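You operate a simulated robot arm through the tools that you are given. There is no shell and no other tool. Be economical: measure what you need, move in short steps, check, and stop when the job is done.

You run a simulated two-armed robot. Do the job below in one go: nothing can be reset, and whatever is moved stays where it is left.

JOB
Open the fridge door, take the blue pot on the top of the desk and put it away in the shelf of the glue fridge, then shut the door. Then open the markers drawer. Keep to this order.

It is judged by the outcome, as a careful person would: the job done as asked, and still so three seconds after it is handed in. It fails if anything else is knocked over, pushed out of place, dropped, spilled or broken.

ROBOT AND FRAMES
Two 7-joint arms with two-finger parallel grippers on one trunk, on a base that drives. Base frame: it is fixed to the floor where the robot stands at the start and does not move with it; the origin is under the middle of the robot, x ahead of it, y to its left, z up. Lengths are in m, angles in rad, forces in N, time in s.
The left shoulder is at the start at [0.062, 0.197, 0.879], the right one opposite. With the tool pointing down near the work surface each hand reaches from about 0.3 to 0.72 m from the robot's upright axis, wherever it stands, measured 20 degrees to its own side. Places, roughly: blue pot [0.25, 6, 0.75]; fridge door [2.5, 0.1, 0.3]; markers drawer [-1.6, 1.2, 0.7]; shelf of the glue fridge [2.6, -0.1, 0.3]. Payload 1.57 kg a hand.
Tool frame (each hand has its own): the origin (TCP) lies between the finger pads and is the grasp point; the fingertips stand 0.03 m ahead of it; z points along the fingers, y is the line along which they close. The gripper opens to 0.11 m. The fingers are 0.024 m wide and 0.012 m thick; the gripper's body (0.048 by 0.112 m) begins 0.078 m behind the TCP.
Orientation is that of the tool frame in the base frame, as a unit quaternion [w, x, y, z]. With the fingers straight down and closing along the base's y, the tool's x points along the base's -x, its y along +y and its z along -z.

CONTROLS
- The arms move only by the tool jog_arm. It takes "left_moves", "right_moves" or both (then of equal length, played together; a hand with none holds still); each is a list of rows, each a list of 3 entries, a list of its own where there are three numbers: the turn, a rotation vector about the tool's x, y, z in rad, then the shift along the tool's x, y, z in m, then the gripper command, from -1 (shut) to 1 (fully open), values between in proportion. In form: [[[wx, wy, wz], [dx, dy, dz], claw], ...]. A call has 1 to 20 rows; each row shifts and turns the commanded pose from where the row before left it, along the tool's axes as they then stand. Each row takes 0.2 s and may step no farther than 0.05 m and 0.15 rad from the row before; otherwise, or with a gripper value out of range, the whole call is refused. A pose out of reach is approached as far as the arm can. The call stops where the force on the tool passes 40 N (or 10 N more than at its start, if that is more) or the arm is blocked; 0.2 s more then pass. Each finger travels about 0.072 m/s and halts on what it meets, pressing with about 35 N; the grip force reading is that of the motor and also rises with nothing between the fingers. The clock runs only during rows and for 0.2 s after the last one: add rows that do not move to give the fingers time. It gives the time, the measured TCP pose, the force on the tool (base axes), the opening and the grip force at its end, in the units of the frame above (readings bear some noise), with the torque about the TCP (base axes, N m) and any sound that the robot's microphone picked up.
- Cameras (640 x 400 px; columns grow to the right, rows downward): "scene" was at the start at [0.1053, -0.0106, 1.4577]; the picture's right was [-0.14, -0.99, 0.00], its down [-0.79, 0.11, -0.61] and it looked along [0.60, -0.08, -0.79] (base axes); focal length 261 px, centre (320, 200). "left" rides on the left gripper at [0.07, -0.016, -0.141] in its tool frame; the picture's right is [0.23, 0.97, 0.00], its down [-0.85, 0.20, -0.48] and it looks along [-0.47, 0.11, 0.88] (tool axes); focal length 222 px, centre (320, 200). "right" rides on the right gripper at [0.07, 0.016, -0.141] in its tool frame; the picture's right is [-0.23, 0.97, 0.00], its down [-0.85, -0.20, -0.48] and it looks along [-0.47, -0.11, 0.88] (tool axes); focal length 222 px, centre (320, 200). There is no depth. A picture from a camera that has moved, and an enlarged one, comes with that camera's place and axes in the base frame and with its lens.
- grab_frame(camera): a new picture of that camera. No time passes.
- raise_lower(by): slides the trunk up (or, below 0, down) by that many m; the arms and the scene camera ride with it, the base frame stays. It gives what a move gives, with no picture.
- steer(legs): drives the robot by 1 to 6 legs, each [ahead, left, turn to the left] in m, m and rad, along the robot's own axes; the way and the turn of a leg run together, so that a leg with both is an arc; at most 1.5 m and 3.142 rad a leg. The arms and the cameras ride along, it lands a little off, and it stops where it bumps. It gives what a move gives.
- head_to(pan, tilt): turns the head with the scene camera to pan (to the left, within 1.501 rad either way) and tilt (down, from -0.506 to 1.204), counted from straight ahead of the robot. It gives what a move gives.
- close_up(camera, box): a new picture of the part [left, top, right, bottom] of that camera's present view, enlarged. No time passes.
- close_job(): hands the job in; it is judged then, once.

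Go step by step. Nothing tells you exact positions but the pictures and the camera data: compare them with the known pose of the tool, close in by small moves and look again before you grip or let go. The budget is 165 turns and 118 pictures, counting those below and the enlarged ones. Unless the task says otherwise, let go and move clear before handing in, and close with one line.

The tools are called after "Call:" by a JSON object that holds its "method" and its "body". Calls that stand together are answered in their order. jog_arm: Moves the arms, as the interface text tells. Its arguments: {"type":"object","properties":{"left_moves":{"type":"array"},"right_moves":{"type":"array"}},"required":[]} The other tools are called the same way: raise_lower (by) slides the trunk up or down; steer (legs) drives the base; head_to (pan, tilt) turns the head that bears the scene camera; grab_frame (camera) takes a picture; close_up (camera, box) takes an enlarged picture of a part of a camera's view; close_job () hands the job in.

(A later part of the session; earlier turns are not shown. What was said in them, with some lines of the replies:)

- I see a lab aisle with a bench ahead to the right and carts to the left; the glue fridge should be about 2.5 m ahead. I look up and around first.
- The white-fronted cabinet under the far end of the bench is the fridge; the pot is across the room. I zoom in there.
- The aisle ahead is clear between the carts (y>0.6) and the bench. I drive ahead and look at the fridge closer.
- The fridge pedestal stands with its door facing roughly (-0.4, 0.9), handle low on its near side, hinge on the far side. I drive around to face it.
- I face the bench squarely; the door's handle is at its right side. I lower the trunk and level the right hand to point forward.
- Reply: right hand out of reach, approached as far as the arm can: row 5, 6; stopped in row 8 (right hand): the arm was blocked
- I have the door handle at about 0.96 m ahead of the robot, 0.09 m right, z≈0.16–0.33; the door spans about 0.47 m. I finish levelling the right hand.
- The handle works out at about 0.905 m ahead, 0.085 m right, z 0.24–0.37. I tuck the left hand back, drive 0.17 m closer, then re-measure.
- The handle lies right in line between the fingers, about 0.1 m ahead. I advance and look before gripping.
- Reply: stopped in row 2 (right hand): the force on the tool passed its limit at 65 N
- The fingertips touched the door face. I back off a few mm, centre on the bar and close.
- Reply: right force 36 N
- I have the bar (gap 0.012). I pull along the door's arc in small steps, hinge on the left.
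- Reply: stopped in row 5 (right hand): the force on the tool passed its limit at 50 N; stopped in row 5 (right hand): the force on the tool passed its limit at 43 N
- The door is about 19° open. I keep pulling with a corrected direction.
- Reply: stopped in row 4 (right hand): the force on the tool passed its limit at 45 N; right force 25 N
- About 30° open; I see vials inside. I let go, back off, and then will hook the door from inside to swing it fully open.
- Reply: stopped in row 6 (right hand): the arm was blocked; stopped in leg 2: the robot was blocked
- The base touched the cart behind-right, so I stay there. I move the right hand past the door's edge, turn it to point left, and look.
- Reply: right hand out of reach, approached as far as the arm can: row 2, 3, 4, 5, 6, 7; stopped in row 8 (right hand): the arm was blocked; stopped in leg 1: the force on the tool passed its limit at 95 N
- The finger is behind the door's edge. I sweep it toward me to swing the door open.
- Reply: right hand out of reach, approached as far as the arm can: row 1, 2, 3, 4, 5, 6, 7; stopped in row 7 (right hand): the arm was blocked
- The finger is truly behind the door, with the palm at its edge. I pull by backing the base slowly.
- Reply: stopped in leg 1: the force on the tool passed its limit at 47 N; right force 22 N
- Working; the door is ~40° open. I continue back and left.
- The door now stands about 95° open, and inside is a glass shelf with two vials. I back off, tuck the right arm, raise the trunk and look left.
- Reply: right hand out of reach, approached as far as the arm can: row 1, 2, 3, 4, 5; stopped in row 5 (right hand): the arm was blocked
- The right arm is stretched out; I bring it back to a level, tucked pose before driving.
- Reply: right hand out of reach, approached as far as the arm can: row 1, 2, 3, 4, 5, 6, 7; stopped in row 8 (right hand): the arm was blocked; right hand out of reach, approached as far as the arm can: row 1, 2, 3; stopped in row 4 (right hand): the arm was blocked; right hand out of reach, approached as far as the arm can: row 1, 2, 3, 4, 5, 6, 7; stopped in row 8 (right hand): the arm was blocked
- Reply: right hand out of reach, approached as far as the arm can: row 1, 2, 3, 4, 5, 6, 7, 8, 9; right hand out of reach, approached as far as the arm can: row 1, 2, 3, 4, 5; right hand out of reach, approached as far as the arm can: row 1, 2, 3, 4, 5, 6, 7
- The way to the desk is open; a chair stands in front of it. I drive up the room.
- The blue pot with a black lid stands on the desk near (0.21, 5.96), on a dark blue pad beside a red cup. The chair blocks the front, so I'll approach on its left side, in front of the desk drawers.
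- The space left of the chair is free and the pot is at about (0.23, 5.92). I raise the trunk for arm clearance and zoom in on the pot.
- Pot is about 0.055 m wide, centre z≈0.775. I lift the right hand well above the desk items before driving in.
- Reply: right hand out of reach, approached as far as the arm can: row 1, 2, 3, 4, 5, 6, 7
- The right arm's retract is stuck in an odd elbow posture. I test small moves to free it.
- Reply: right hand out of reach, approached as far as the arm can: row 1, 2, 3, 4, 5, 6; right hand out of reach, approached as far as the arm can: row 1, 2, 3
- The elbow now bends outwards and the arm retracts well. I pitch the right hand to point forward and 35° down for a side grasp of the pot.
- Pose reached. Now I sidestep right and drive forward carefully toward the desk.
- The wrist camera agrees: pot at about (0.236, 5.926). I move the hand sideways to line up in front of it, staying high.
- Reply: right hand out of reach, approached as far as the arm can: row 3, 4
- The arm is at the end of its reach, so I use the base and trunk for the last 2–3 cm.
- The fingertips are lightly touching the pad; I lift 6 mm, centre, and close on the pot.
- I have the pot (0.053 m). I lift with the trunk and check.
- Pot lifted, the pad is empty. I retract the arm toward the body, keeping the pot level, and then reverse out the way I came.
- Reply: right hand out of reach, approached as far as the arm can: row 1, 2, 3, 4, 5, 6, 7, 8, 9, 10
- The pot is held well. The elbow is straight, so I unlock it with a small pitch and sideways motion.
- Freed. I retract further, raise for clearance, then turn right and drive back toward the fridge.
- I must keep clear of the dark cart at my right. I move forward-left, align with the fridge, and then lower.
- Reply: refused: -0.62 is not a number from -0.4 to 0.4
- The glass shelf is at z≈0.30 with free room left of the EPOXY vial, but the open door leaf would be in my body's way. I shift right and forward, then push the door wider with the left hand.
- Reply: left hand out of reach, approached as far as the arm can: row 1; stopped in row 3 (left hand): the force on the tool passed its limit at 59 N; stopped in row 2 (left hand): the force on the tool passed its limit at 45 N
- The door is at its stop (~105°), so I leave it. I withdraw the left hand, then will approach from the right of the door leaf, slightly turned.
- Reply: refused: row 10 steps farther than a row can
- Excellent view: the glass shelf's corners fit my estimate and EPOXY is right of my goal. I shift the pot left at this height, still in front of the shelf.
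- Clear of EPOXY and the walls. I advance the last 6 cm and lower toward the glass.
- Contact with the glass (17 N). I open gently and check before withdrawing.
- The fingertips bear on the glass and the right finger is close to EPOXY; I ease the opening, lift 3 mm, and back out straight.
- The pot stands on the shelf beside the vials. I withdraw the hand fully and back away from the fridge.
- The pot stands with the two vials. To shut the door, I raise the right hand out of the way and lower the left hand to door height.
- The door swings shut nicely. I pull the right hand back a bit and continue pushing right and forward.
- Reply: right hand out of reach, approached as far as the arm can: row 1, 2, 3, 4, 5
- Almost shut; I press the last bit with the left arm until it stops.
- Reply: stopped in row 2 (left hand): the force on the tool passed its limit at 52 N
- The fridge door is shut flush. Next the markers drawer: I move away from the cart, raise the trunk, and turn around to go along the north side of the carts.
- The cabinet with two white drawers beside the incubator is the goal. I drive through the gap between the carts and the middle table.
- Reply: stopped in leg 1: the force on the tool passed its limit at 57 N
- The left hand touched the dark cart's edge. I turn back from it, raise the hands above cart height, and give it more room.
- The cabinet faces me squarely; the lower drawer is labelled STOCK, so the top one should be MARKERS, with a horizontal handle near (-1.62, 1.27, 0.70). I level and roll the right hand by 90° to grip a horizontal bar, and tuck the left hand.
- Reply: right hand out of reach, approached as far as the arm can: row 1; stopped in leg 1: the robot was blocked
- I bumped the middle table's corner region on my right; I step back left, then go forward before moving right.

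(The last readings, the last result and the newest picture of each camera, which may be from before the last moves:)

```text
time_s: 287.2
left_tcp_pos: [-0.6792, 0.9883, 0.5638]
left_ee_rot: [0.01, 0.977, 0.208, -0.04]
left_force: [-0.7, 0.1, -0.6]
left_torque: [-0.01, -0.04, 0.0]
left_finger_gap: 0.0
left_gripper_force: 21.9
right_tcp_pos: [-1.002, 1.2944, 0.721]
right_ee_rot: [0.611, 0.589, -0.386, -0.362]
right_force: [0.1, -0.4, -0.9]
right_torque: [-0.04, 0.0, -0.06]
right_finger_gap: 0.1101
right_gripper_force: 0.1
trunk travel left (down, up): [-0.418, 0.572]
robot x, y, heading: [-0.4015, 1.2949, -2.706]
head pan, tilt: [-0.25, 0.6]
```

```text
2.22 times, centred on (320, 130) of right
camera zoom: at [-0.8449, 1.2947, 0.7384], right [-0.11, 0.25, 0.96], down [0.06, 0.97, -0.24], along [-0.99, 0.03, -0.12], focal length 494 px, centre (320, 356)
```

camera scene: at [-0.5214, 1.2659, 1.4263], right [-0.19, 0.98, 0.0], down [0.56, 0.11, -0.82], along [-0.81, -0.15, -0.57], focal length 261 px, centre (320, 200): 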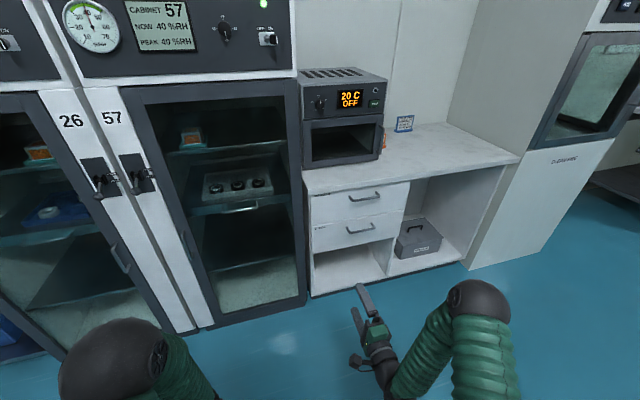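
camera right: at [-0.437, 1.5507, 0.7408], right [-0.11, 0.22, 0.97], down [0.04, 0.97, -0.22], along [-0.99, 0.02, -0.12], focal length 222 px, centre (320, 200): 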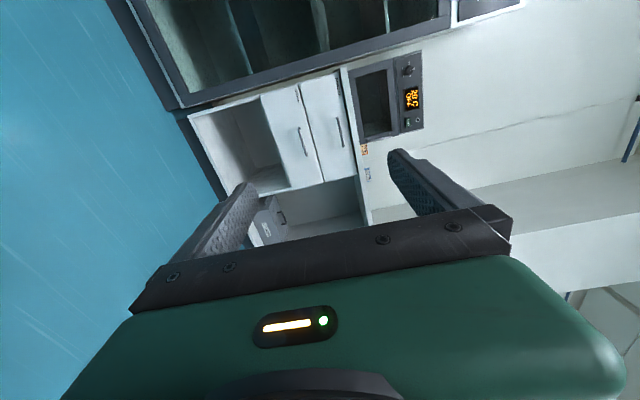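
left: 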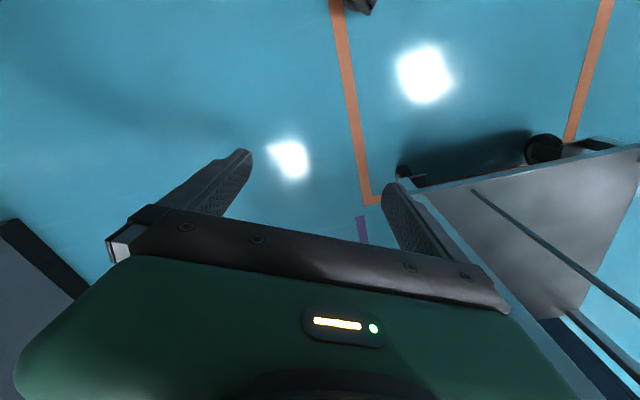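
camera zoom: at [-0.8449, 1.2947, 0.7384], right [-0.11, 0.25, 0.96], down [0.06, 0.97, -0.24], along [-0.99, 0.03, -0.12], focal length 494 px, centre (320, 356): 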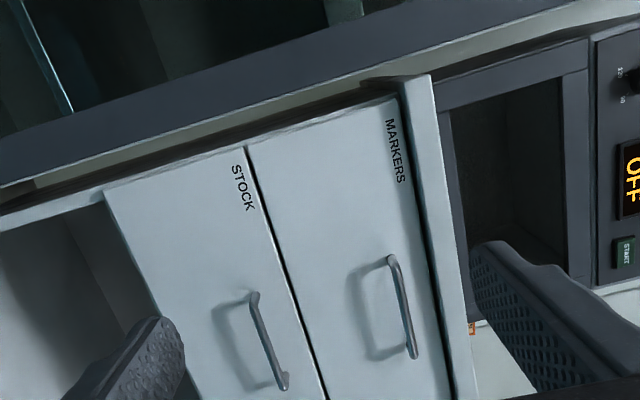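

The top drawer is labelled MARKERS. Its handle is at about (-1.486, 1.286, 0.782). I align the base and height, with the fingers half open to stay below the bench-top overhang.

Call:
{"method": "steer", "body": {"legs": [[0.22, -0.195, 0.025]]}}

Call:
{"method": "raise_lower", "body": {"by": 0.06}}

Call:
{"method": "jog_arm", "body": {"right_moves": [[[0, 0, 0], [0, 0, 0], -0.1], [[0, 0, 0], [0, 0, 0], -0.1], [[0, 0, 0], [0, 0, 0], -0.1]]}}

Call:
{"method": "grab_frame", "body": {"camera": "right"}}

Call:
{"method": "close_up", "body": {"camera": "scene", "box": [240, 150, 440, 290]}}

```text
time_s: 289.3
left_tcp_pos: [-0.9539, 1.0558, 0.5627]
left_ee_rot: [0.01, 0.974, 0.222, -0.041]
left_force: [1.4, -0.1, -0.1]
left_torque: [0.03, -0.02, 0.0]
left_finger_gap: 0.0
left_gripper_force: 21.2
right_tcp_pos: [-1.2852, 1.3521, 0.7225]
right_ee_rot: [0.617, 0.594, -0.376, -0.353]
right_force: [-0.7, 0.2, -0.3]
right_torque: [0.01, -0.01, 0.02]
right_finger_gap: 0.1098
right_gripper_force: 0.0
trunk travel left (down, up): [-0.418, 0.572]
robot x, y, heading: [-0.6826, 1.3664, -2.672]
head pan, tilt: [-0.25, 0.6]
```

```text
time_s: 290.3
left_tcp_pos: [-0.952, 1.0574, 0.6235]
left_ee_rot: [0.013, 0.974, 0.223, -0.04]
left_force: [-0.6, 0.2, -0.8]
left_torque: [0.0, 0.05, -0.03]
left_finger_gap: 0.0002
left_gripper_force: 21.7
right_tcp_pos: [-1.2861, 1.3543, 0.7822]
right_ee_rot: [0.616, 0.594, -0.377, -0.353]
right_force: [-0.2, 0.4, 0.4]
right_torque: [-0.02, 0.01, 0.01]
right_finger_gap: 0.1101
right_gripper_force: 0.0
trunk travel left (down, up): [-0.478, 0.512]
robot x, y, heading: [-0.6847, 1.369, -2.677]
head pan, tilt: [-0.25, 0.6]
```

```text
time_s: 291.1
left_tcp_pos: [-0.9539, 1.0568, 0.6249]
left_ee_rot: [0.012, 0.974, 0.222, -0.041]
left_force: [0.2, 0.4, -0.2]
left_torque: [-0.02, -0.03, 0.0]
left_finger_gap: 0.0
left_gripper_force: 21.8
right_tcp_pos: [-1.2852, 1.3536, 0.7812]
right_ee_rot: [0.617, 0.593, -0.377, -0.354]
right_force: [-0.8, -0.3, 0.7]
right_torque: [0.0, -0.01, -0.01]
right_finger_gap: 0.0495
right_gripper_force: 0.1
trunk travel left (down, up): [-0.478, 0.512]
robot x, y, heading: [-0.6813, 1.3725, -2.673]
head pan, tilt: [-0.25, 0.6]
```

```text
14 pictures are left
camera right: at [-1.1278, 1.3582, 0.7996], right [-0.12, 0.25, 0.96], down [0.03, 0.97, -0.24], along [-0.99, 0.0, -0.12], focal length 222 px, centre (320, 200)
```

right: 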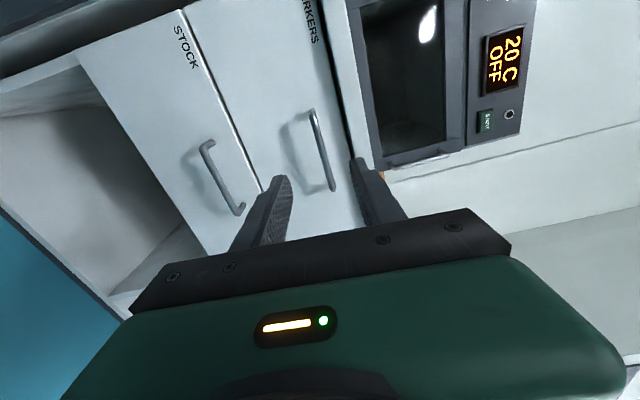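

```text
2.86 times, centred on (340, 220) of scene
camera zoom: at [-0.8048, 1.3382, 1.4864], right [-0.22, 0.98, 0.0], down [0.55, 0.12, -0.82], along [-0.8, -0.18, -0.57], focal length 745 px, centre (263, 143)
```

zoom: 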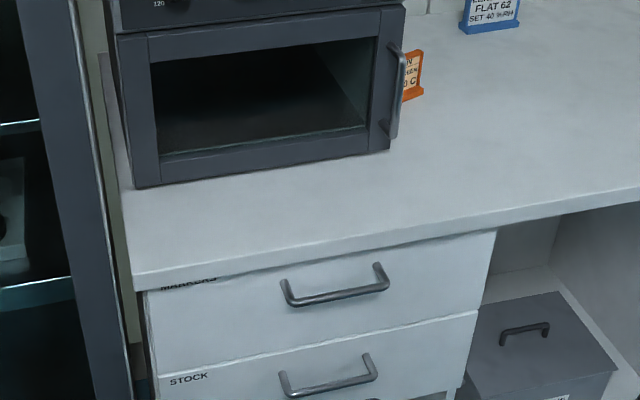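

Well aligned vertically; the handle's middle is 0.21 m ahead and 0.03 m right. I drive 0.13 m closer and look.

Call:
{"method": "steer", "body": {"legs": [[0.13, -0.03, 0.0]]}}

Call:
{"method": "grab_frame", "body": {"camera": "right"}}

```text
time_s: 292.4
left_tcp_pos: [-1.0826, 1.0223, 0.6239]
left_ee_rot: [0.011, 0.974, 0.223, -0.041]
left_force: [0.2, -0.6, 0.1]
left_torque: [-0.01, -0.02, -0.01]
left_finger_gap: 0.0
left_gripper_force: 21.1
right_tcp_pos: [-1.415, 1.3176, 0.7822]
right_ee_rot: [0.617, 0.595, -0.376, -0.353]
right_force: [-0.3, 0.5, 0.7]
right_torque: [0.0, 0.01, 0.01]
right_finger_gap: 0.0495
right_gripper_force: 0.1
trunk travel left (down, up): [-0.478, 0.512]
robot x, y, heading: [-0.8165, 1.3417, -2.671]
head pan, tilt: [-0.25, 0.6]
```

```text
12 pictures are left
camera right: at [-1.2577, 1.3232, 0.7995], right [-0.12, 0.24, 0.96], down [0.02, 0.97, -0.24], along [-0.99, -0.01, -0.12], focal length 222 px, centre (320, 200)
```

right: 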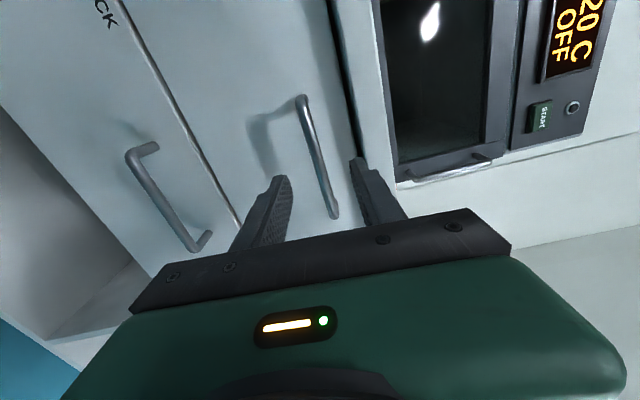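

Call:
{"method": "jog_arm", "body": {"right_moves": [[[0, 0, 0], [0, 0, 0.025], -0.1], [[0, 0, 0], [0, 0, 0.025], -0.1], [[0, 0, 0], [0, 0, 0.018], -0.1], [[0, 0, 0], [0, 0, 0], -0.1]]}}

Call:
{"method": "grab_frame", "body": {"camera": "right"}}

```text
time_s: 293.4
left_tcp_pos: [-1.082, 1.0242, 0.6237]
left_ee_rot: [0.013, 0.974, 0.222, -0.041]
left_force: [0.2, 0.3, 0.5]
left_torque: [0.01, -0.03, 0.01]
left_finger_gap: 0.0
left_gripper_force: 21.6
right_tcp_pos: [-1.4737, 1.2888, 0.7837]
right_ee_rot: [0.618, 0.594, -0.376, -0.353]
right_force: [0.1, 0.5, -0.5]
right_torque: [0.0, 0.02, -0.03]
right_finger_gap: 0.0493
right_gripper_force: 0.1
trunk travel left (down, up): [-0.478, 0.512]
robot x, y, heading: [-0.819, 1.3384, -2.672]
head pan, tilt: [-0.25, 0.6]
```

```text
11 pictures are left
camera right: at [-1.3174, 1.2938, 0.8009], right [-0.12, 0.25, 0.96], down [0.02, 0.97, -0.24], along [-0.99, -0.01, -0.12], focal length 222 px, centre (320, 200)
```

right: 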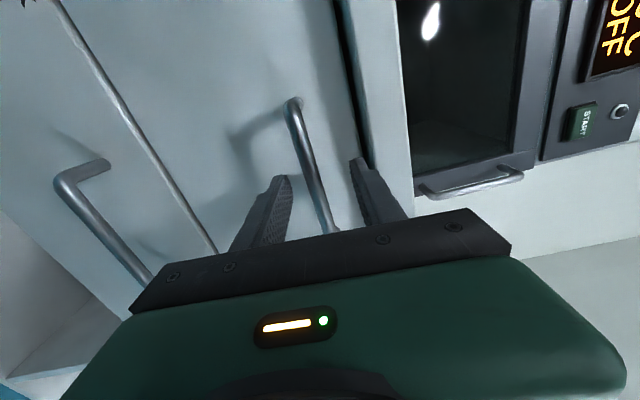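

The bar lies between the fingers. I advance 8 mm and close.

Call:
{"method": "jog_arm", "body": {"right_moves": [[[0, 0, 0], [0, 0, 0.008], -0.1], [[0, 0, 0], [0, 0, 0], -0.6], [[0, 0, 0], [0, 0, 0], -1], [[0, 0, 0], [0, 0, 0], -1], [[0, 0, 0], [0, 0, 0], -1]]}}

```text
time_s: 294.6
left_tcp_pos: [-1.0823, 1.0234, 0.6229]
left_ee_rot: [0.012, 0.974, 0.223, -0.04]
left_force: [0.3, -0.7, 0.1]
left_torque: [0.02, 0.02, 0.01]
left_finger_gap: 0.0
left_gripper_force: 21.2
right_tcp_pos: [-1.4816, 1.283, 0.7798]
right_ee_rot: [0.616, 0.596, -0.377, -0.351]
right_force: [6.7, -0.5, -20.6]
right_torque: [0.73, 0.22, -0.18]
right_finger_gap: 0.0127
right_gripper_force: 30.2
trunk travel left (down, up): [-0.478, 0.512]
robot x, y, heading: [-0.8168, 1.3409, -2.676]
head pan, tilt: [-0.25, 0.6]
```

Call:
{"method": "jog_arm", "body": {"right_moves": [[[0, 0, 0], [0, -0.004, 0], -1], [[0, 0, 0], [0, 0, -0.01], -1], [[0, 0, 0], [0, 0, -0.015], -1], [[0, 0, 0], [0, 0, -0.02], -1], [[0, 0, 0], [0, 0, -0.02], -1], [[0, 0, 0], [0, 0, -0.02], -1], [[0, 0, 0], [0, 0, -0.02], -1], [[0, 0, 0], [0, 0, 0], -1]]}}

Call:
{"method": "grab_frame", "body": {"camera": "scene"}}

```text
time_s: 296.4
left_tcp_pos: [-1.0804, 1.0235, 0.6247]
left_ee_rot: [0.011, 0.974, 0.223, -0.042]
left_force: [-0.5, -0.1, 1.0]
left_torque: [0.0, 0.0, 0.01]
left_finger_gap: 0.0
left_gripper_force: 21.4
right_tcp_pos: [-1.3876, 1.3319, 0.7802]
right_ee_rot: [0.619, 0.593, -0.375, -0.354]
right_force: [2.2, -4.9, 6.9]
right_torque: [0.63, 0.35, 0.33]
right_finger_gap: 0.0127
right_gripper_force: 29.6
trunk travel left (down, up): [-0.478, 0.512]
robot x, y, heading: [-0.8158, 1.3363, -2.669]
head pan, tilt: [-0.25, 0.6]
```

```text
10 pictures are left
camera scene: at [-0.9324, 1.3037, 1.4867], right [-0.22, 0.98, 0.0], down [0.55, 0.12, -0.82], along [-0.8, -0.18, -0.57], focal length 261 px, centre (320, 200)
```

scene: 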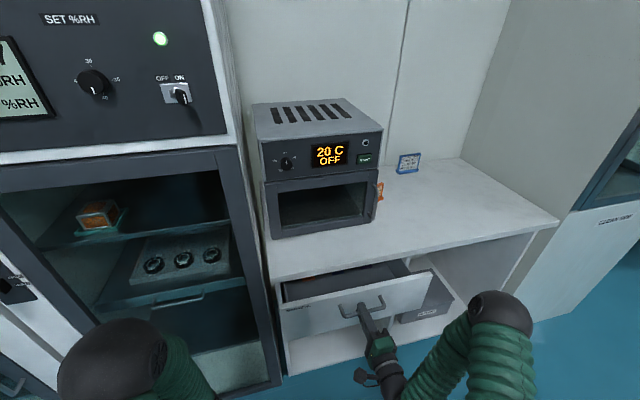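

The drawer is coming out, about 0.1 m so far. I pull on by backing the base.

Call:
{"method": "steer", "body": {"legs": [[-0.08, 0.0, 0.0], [-0.07, 0.0, 0.0]]}}

Call:
{"method": "grab_frame", "body": {"camera": "scene"}}

```text
time_s: 298.0
left_tcp_pos: [-0.947, 1.0916, 0.6255]
left_ee_rot: [0.012, 0.973, 0.225, -0.042]
left_force: [0.6, -0.6, -0.3]
left_torque: [0.0, -0.04, -0.04]
left_finger_gap: 0.0
left_gripper_force: 21.6
right_tcp_pos: [-1.2532, 1.3992, 0.7792]
right_ee_rot: [0.618, 0.594, -0.376, -0.354]
right_force: [1.4, -2.4, 10.1]
right_torque: [0.63, 0.47, -0.38]
right_finger_gap: 0.0127
right_gripper_force: 29.5
trunk travel left (down, up): [-0.478, 0.512]
robot x, y, heading: [-0.6804, 1.4086, -2.67]
head pan, tilt: [-0.25, 0.6]
```

```text
9 pictures are left
camera scene: at [-0.7972, 1.3729, 1.4869], right [-0.22, 0.98, 0.0], down [0.55, 0.12, -0.83], along [-0.81, -0.18, -0.56], focal length 261 px, centre (320, 200)
```

scene: 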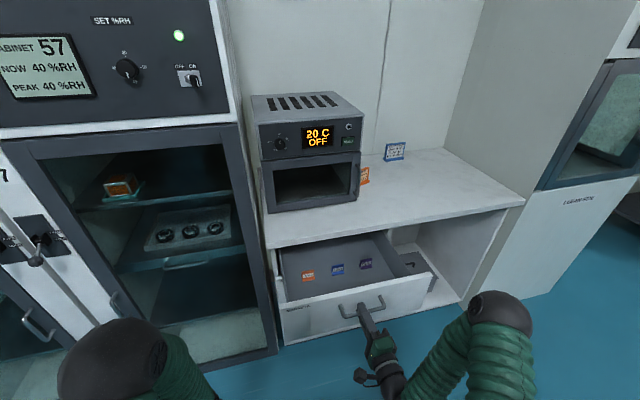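

The drawer is open by about 0.25 m with the markers inside. A little more, then I let go.

Call:
{"method": "steer", "body": {"legs": [[-0.05, 0.0, 0.0]]}}

Call:
{"method": "jog_arm", "body": {"right_moves": [[[0, 0, 0], [0, 0, 0], -0.6], [[0, 0, 0], [0, 0, 0], -0.1], [[0, 0, 0], [0, 0, 0], 0.0], [[0, 0, 0], [0, 0, 0], 0.0]]}}

Call:
{"method": "grab_frame", "body": {"camera": "right"}}

```text
time_s: 299.0
left_tcp_pos: [-0.9024, 1.1145, 0.6253]
left_ee_rot: [0.011, 0.973, 0.224, -0.043]
left_force: [0.1, 0.0, 0.2]
left_torque: [0.0, 0.03, -0.01]
left_finger_gap: 0.0
left_gripper_force: 21.6
right_tcp_pos: [-1.2091, 1.4242, 0.7813]
right_ee_rot: [0.618, 0.594, -0.375, -0.353]
right_force: [3.1, -4.8, 5.0]
right_torque: [0.67, 0.48, -0.39]
right_finger_gap: 0.0129
right_gripper_force: 29.3
trunk travel left (down, up): [-0.478, 0.512]
robot x, y, heading: [-0.6393, 1.4311, -2.67]
head pan, tilt: [-0.25, 0.6]
```

```text
time_s: 300.0
left_tcp_pos: [-0.9022, 1.1143, 0.6251]
left_ee_rot: [0.013, 0.974, 0.224, -0.042]
left_force: [0.2, -0.1, -0.5]
left_torque: [-0.01, 0.02, 0.03]
left_finger_gap: 0.0002
left_gripper_force: 21.4
right_tcp_pos: [-1.2092, 1.4233, 0.7785]
right_ee_rot: [0.618, 0.594, -0.376, -0.353]
right_force: [-0.8, 0.0, -0.9]
right_torque: [0.0, -0.02, -0.04]
right_finger_gap: 0.0549
right_gripper_force: 0.1
trunk travel left (down, up): [-0.478, 0.512]
robot x, y, heading: [-0.6383, 1.4285, -2.669]
head pan, tilt: [-0.25, 0.6]
```

```text
8 pictures are left
camera right: at [-1.052, 1.4288, 0.7962], right [-0.12, 0.25, 0.96], down [0.02, 0.97, -0.24], along [-0.99, -0.01, -0.12], focal length 222 px, centre (320, 200)
```

right: 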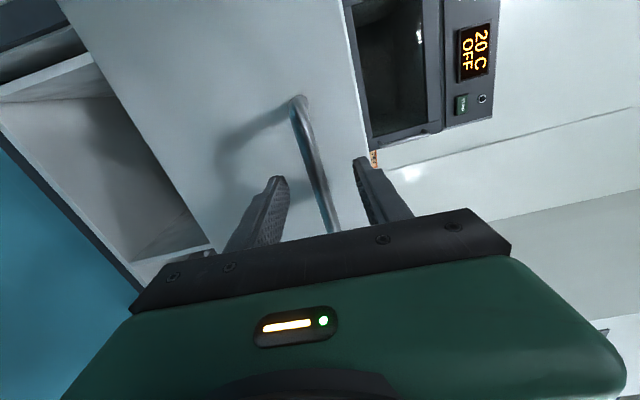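

The fingers are free of the bar. I back away straight and check the result.

Call:
{"method": "steer", "body": {"legs": [[-0.2, 0.03, 0.0]]}}

Call:
{"method": "grab_frame", "body": {"camera": "scene"}}

Call:
{"method": "head_to", "body": {"pan": -1.45, "tilt": 0.5}}

Call:
{"method": "grab_frame", "body": {"camera": "scene"}}

```text
time_s: 301.6
left_tcp_pos: [-0.7085, 1.177, 0.6259]
left_ee_rot: [0.013, 0.973, 0.227, -0.042]
left_force: [0.7, 0.6, 0.0]
left_torque: [0.01, 0.02, -0.04]
left_finger_gap: 0.0001
left_gripper_force: 21.1
right_tcp_pos: [-1.0169, 1.4858, 0.7792]
right_ee_rot: [0.619, 0.595, -0.375, -0.35]
right_force: [-0.3, 0.0, 1.2]
right_torque: [-0.02, 0.0, 0.01]
right_finger_gap: 0.0552
right_gripper_force: 0.1
trunk travel left (down, up): [-0.478, 0.512]
robot x, y, heading: [-0.446, 1.4934, -2.67]
head pan, tilt: [-0.25, 0.6]
```

```text
7 pictures are left
camera scene: at [-0.5643, 1.4613, 1.4865], right [-0.22, 0.97, 0.0], down [0.55, 0.13, -0.82], along [-0.8, -0.19, -0.57], focal length 261 px, centre (320, 200)
```

scene: 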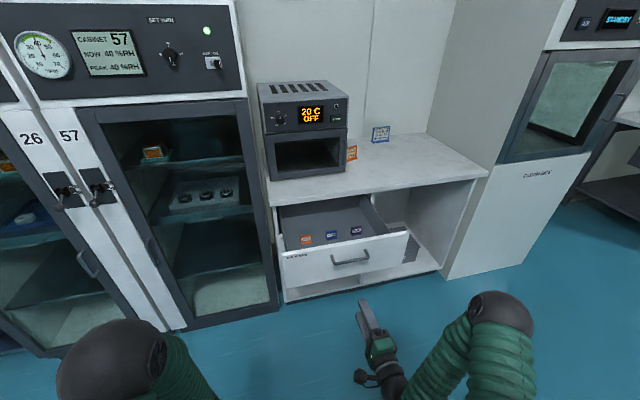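

```text
time_s: 303.0
left_tcp_pos: [-0.7096, 1.1784, 0.6259]
left_ee_rot: [0.012, 0.973, 0.226, -0.043]
left_force: [-1.3, 0.8, 0.2]
left_torque: [0.01, 0.01, -0.01]
left_finger_gap: 0.0
left_gripper_force: 21.1
right_tcp_pos: [-1.0167, 1.4866, 0.7792]
right_ee_rot: [0.619, 0.594, -0.374, -0.351]
right_force: [0.0, 0.5, -0.5]
right_torque: [0.02, -0.01, 0.0]
right_finger_gap: 0.055
right_gripper_force: 0.0
trunk travel left (down, up): [-0.478, 0.512]
robot x, y, heading: [-0.4448, 1.4961, -2.67]
head pan, tilt: [-1.45, 0.499]
```

```text
6 pictures are left
camera scene: at [-0.5295, 1.5549, 1.4956], right [0.83, 0.56, 0.0], down [0.27, -0.4, -0.88], along [-0.49, 0.73, -0.48], focal length 261 px, centre (320, 200)
```

scene: 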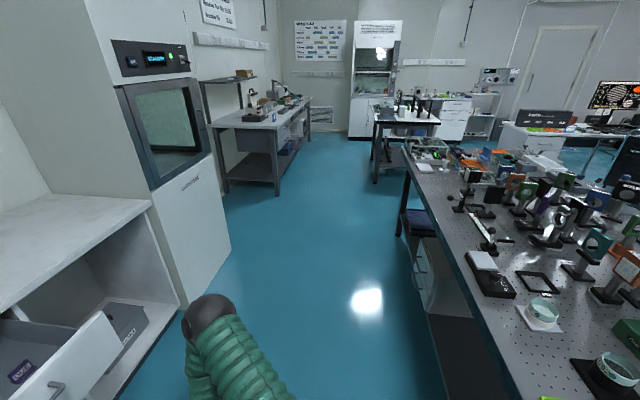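

The drawer stands open and nothing on the middle table has toppled. Everything asked is done, and the hands are clear, so I hand in.

Call:
{"method": "close_job", "body": {}}

```text
The job is handed in.
```

The blue pot is on the glue fridge's glass shelf beside the two vials, the fridge door is shut, and the markers drawer is open by about 0.3 m, all done in the order asked. On the way my left hand touched the edge of the dark cart and the base bumped the middle table. Nothing on the middle table had toppled, but I did not look at the cart again up close.
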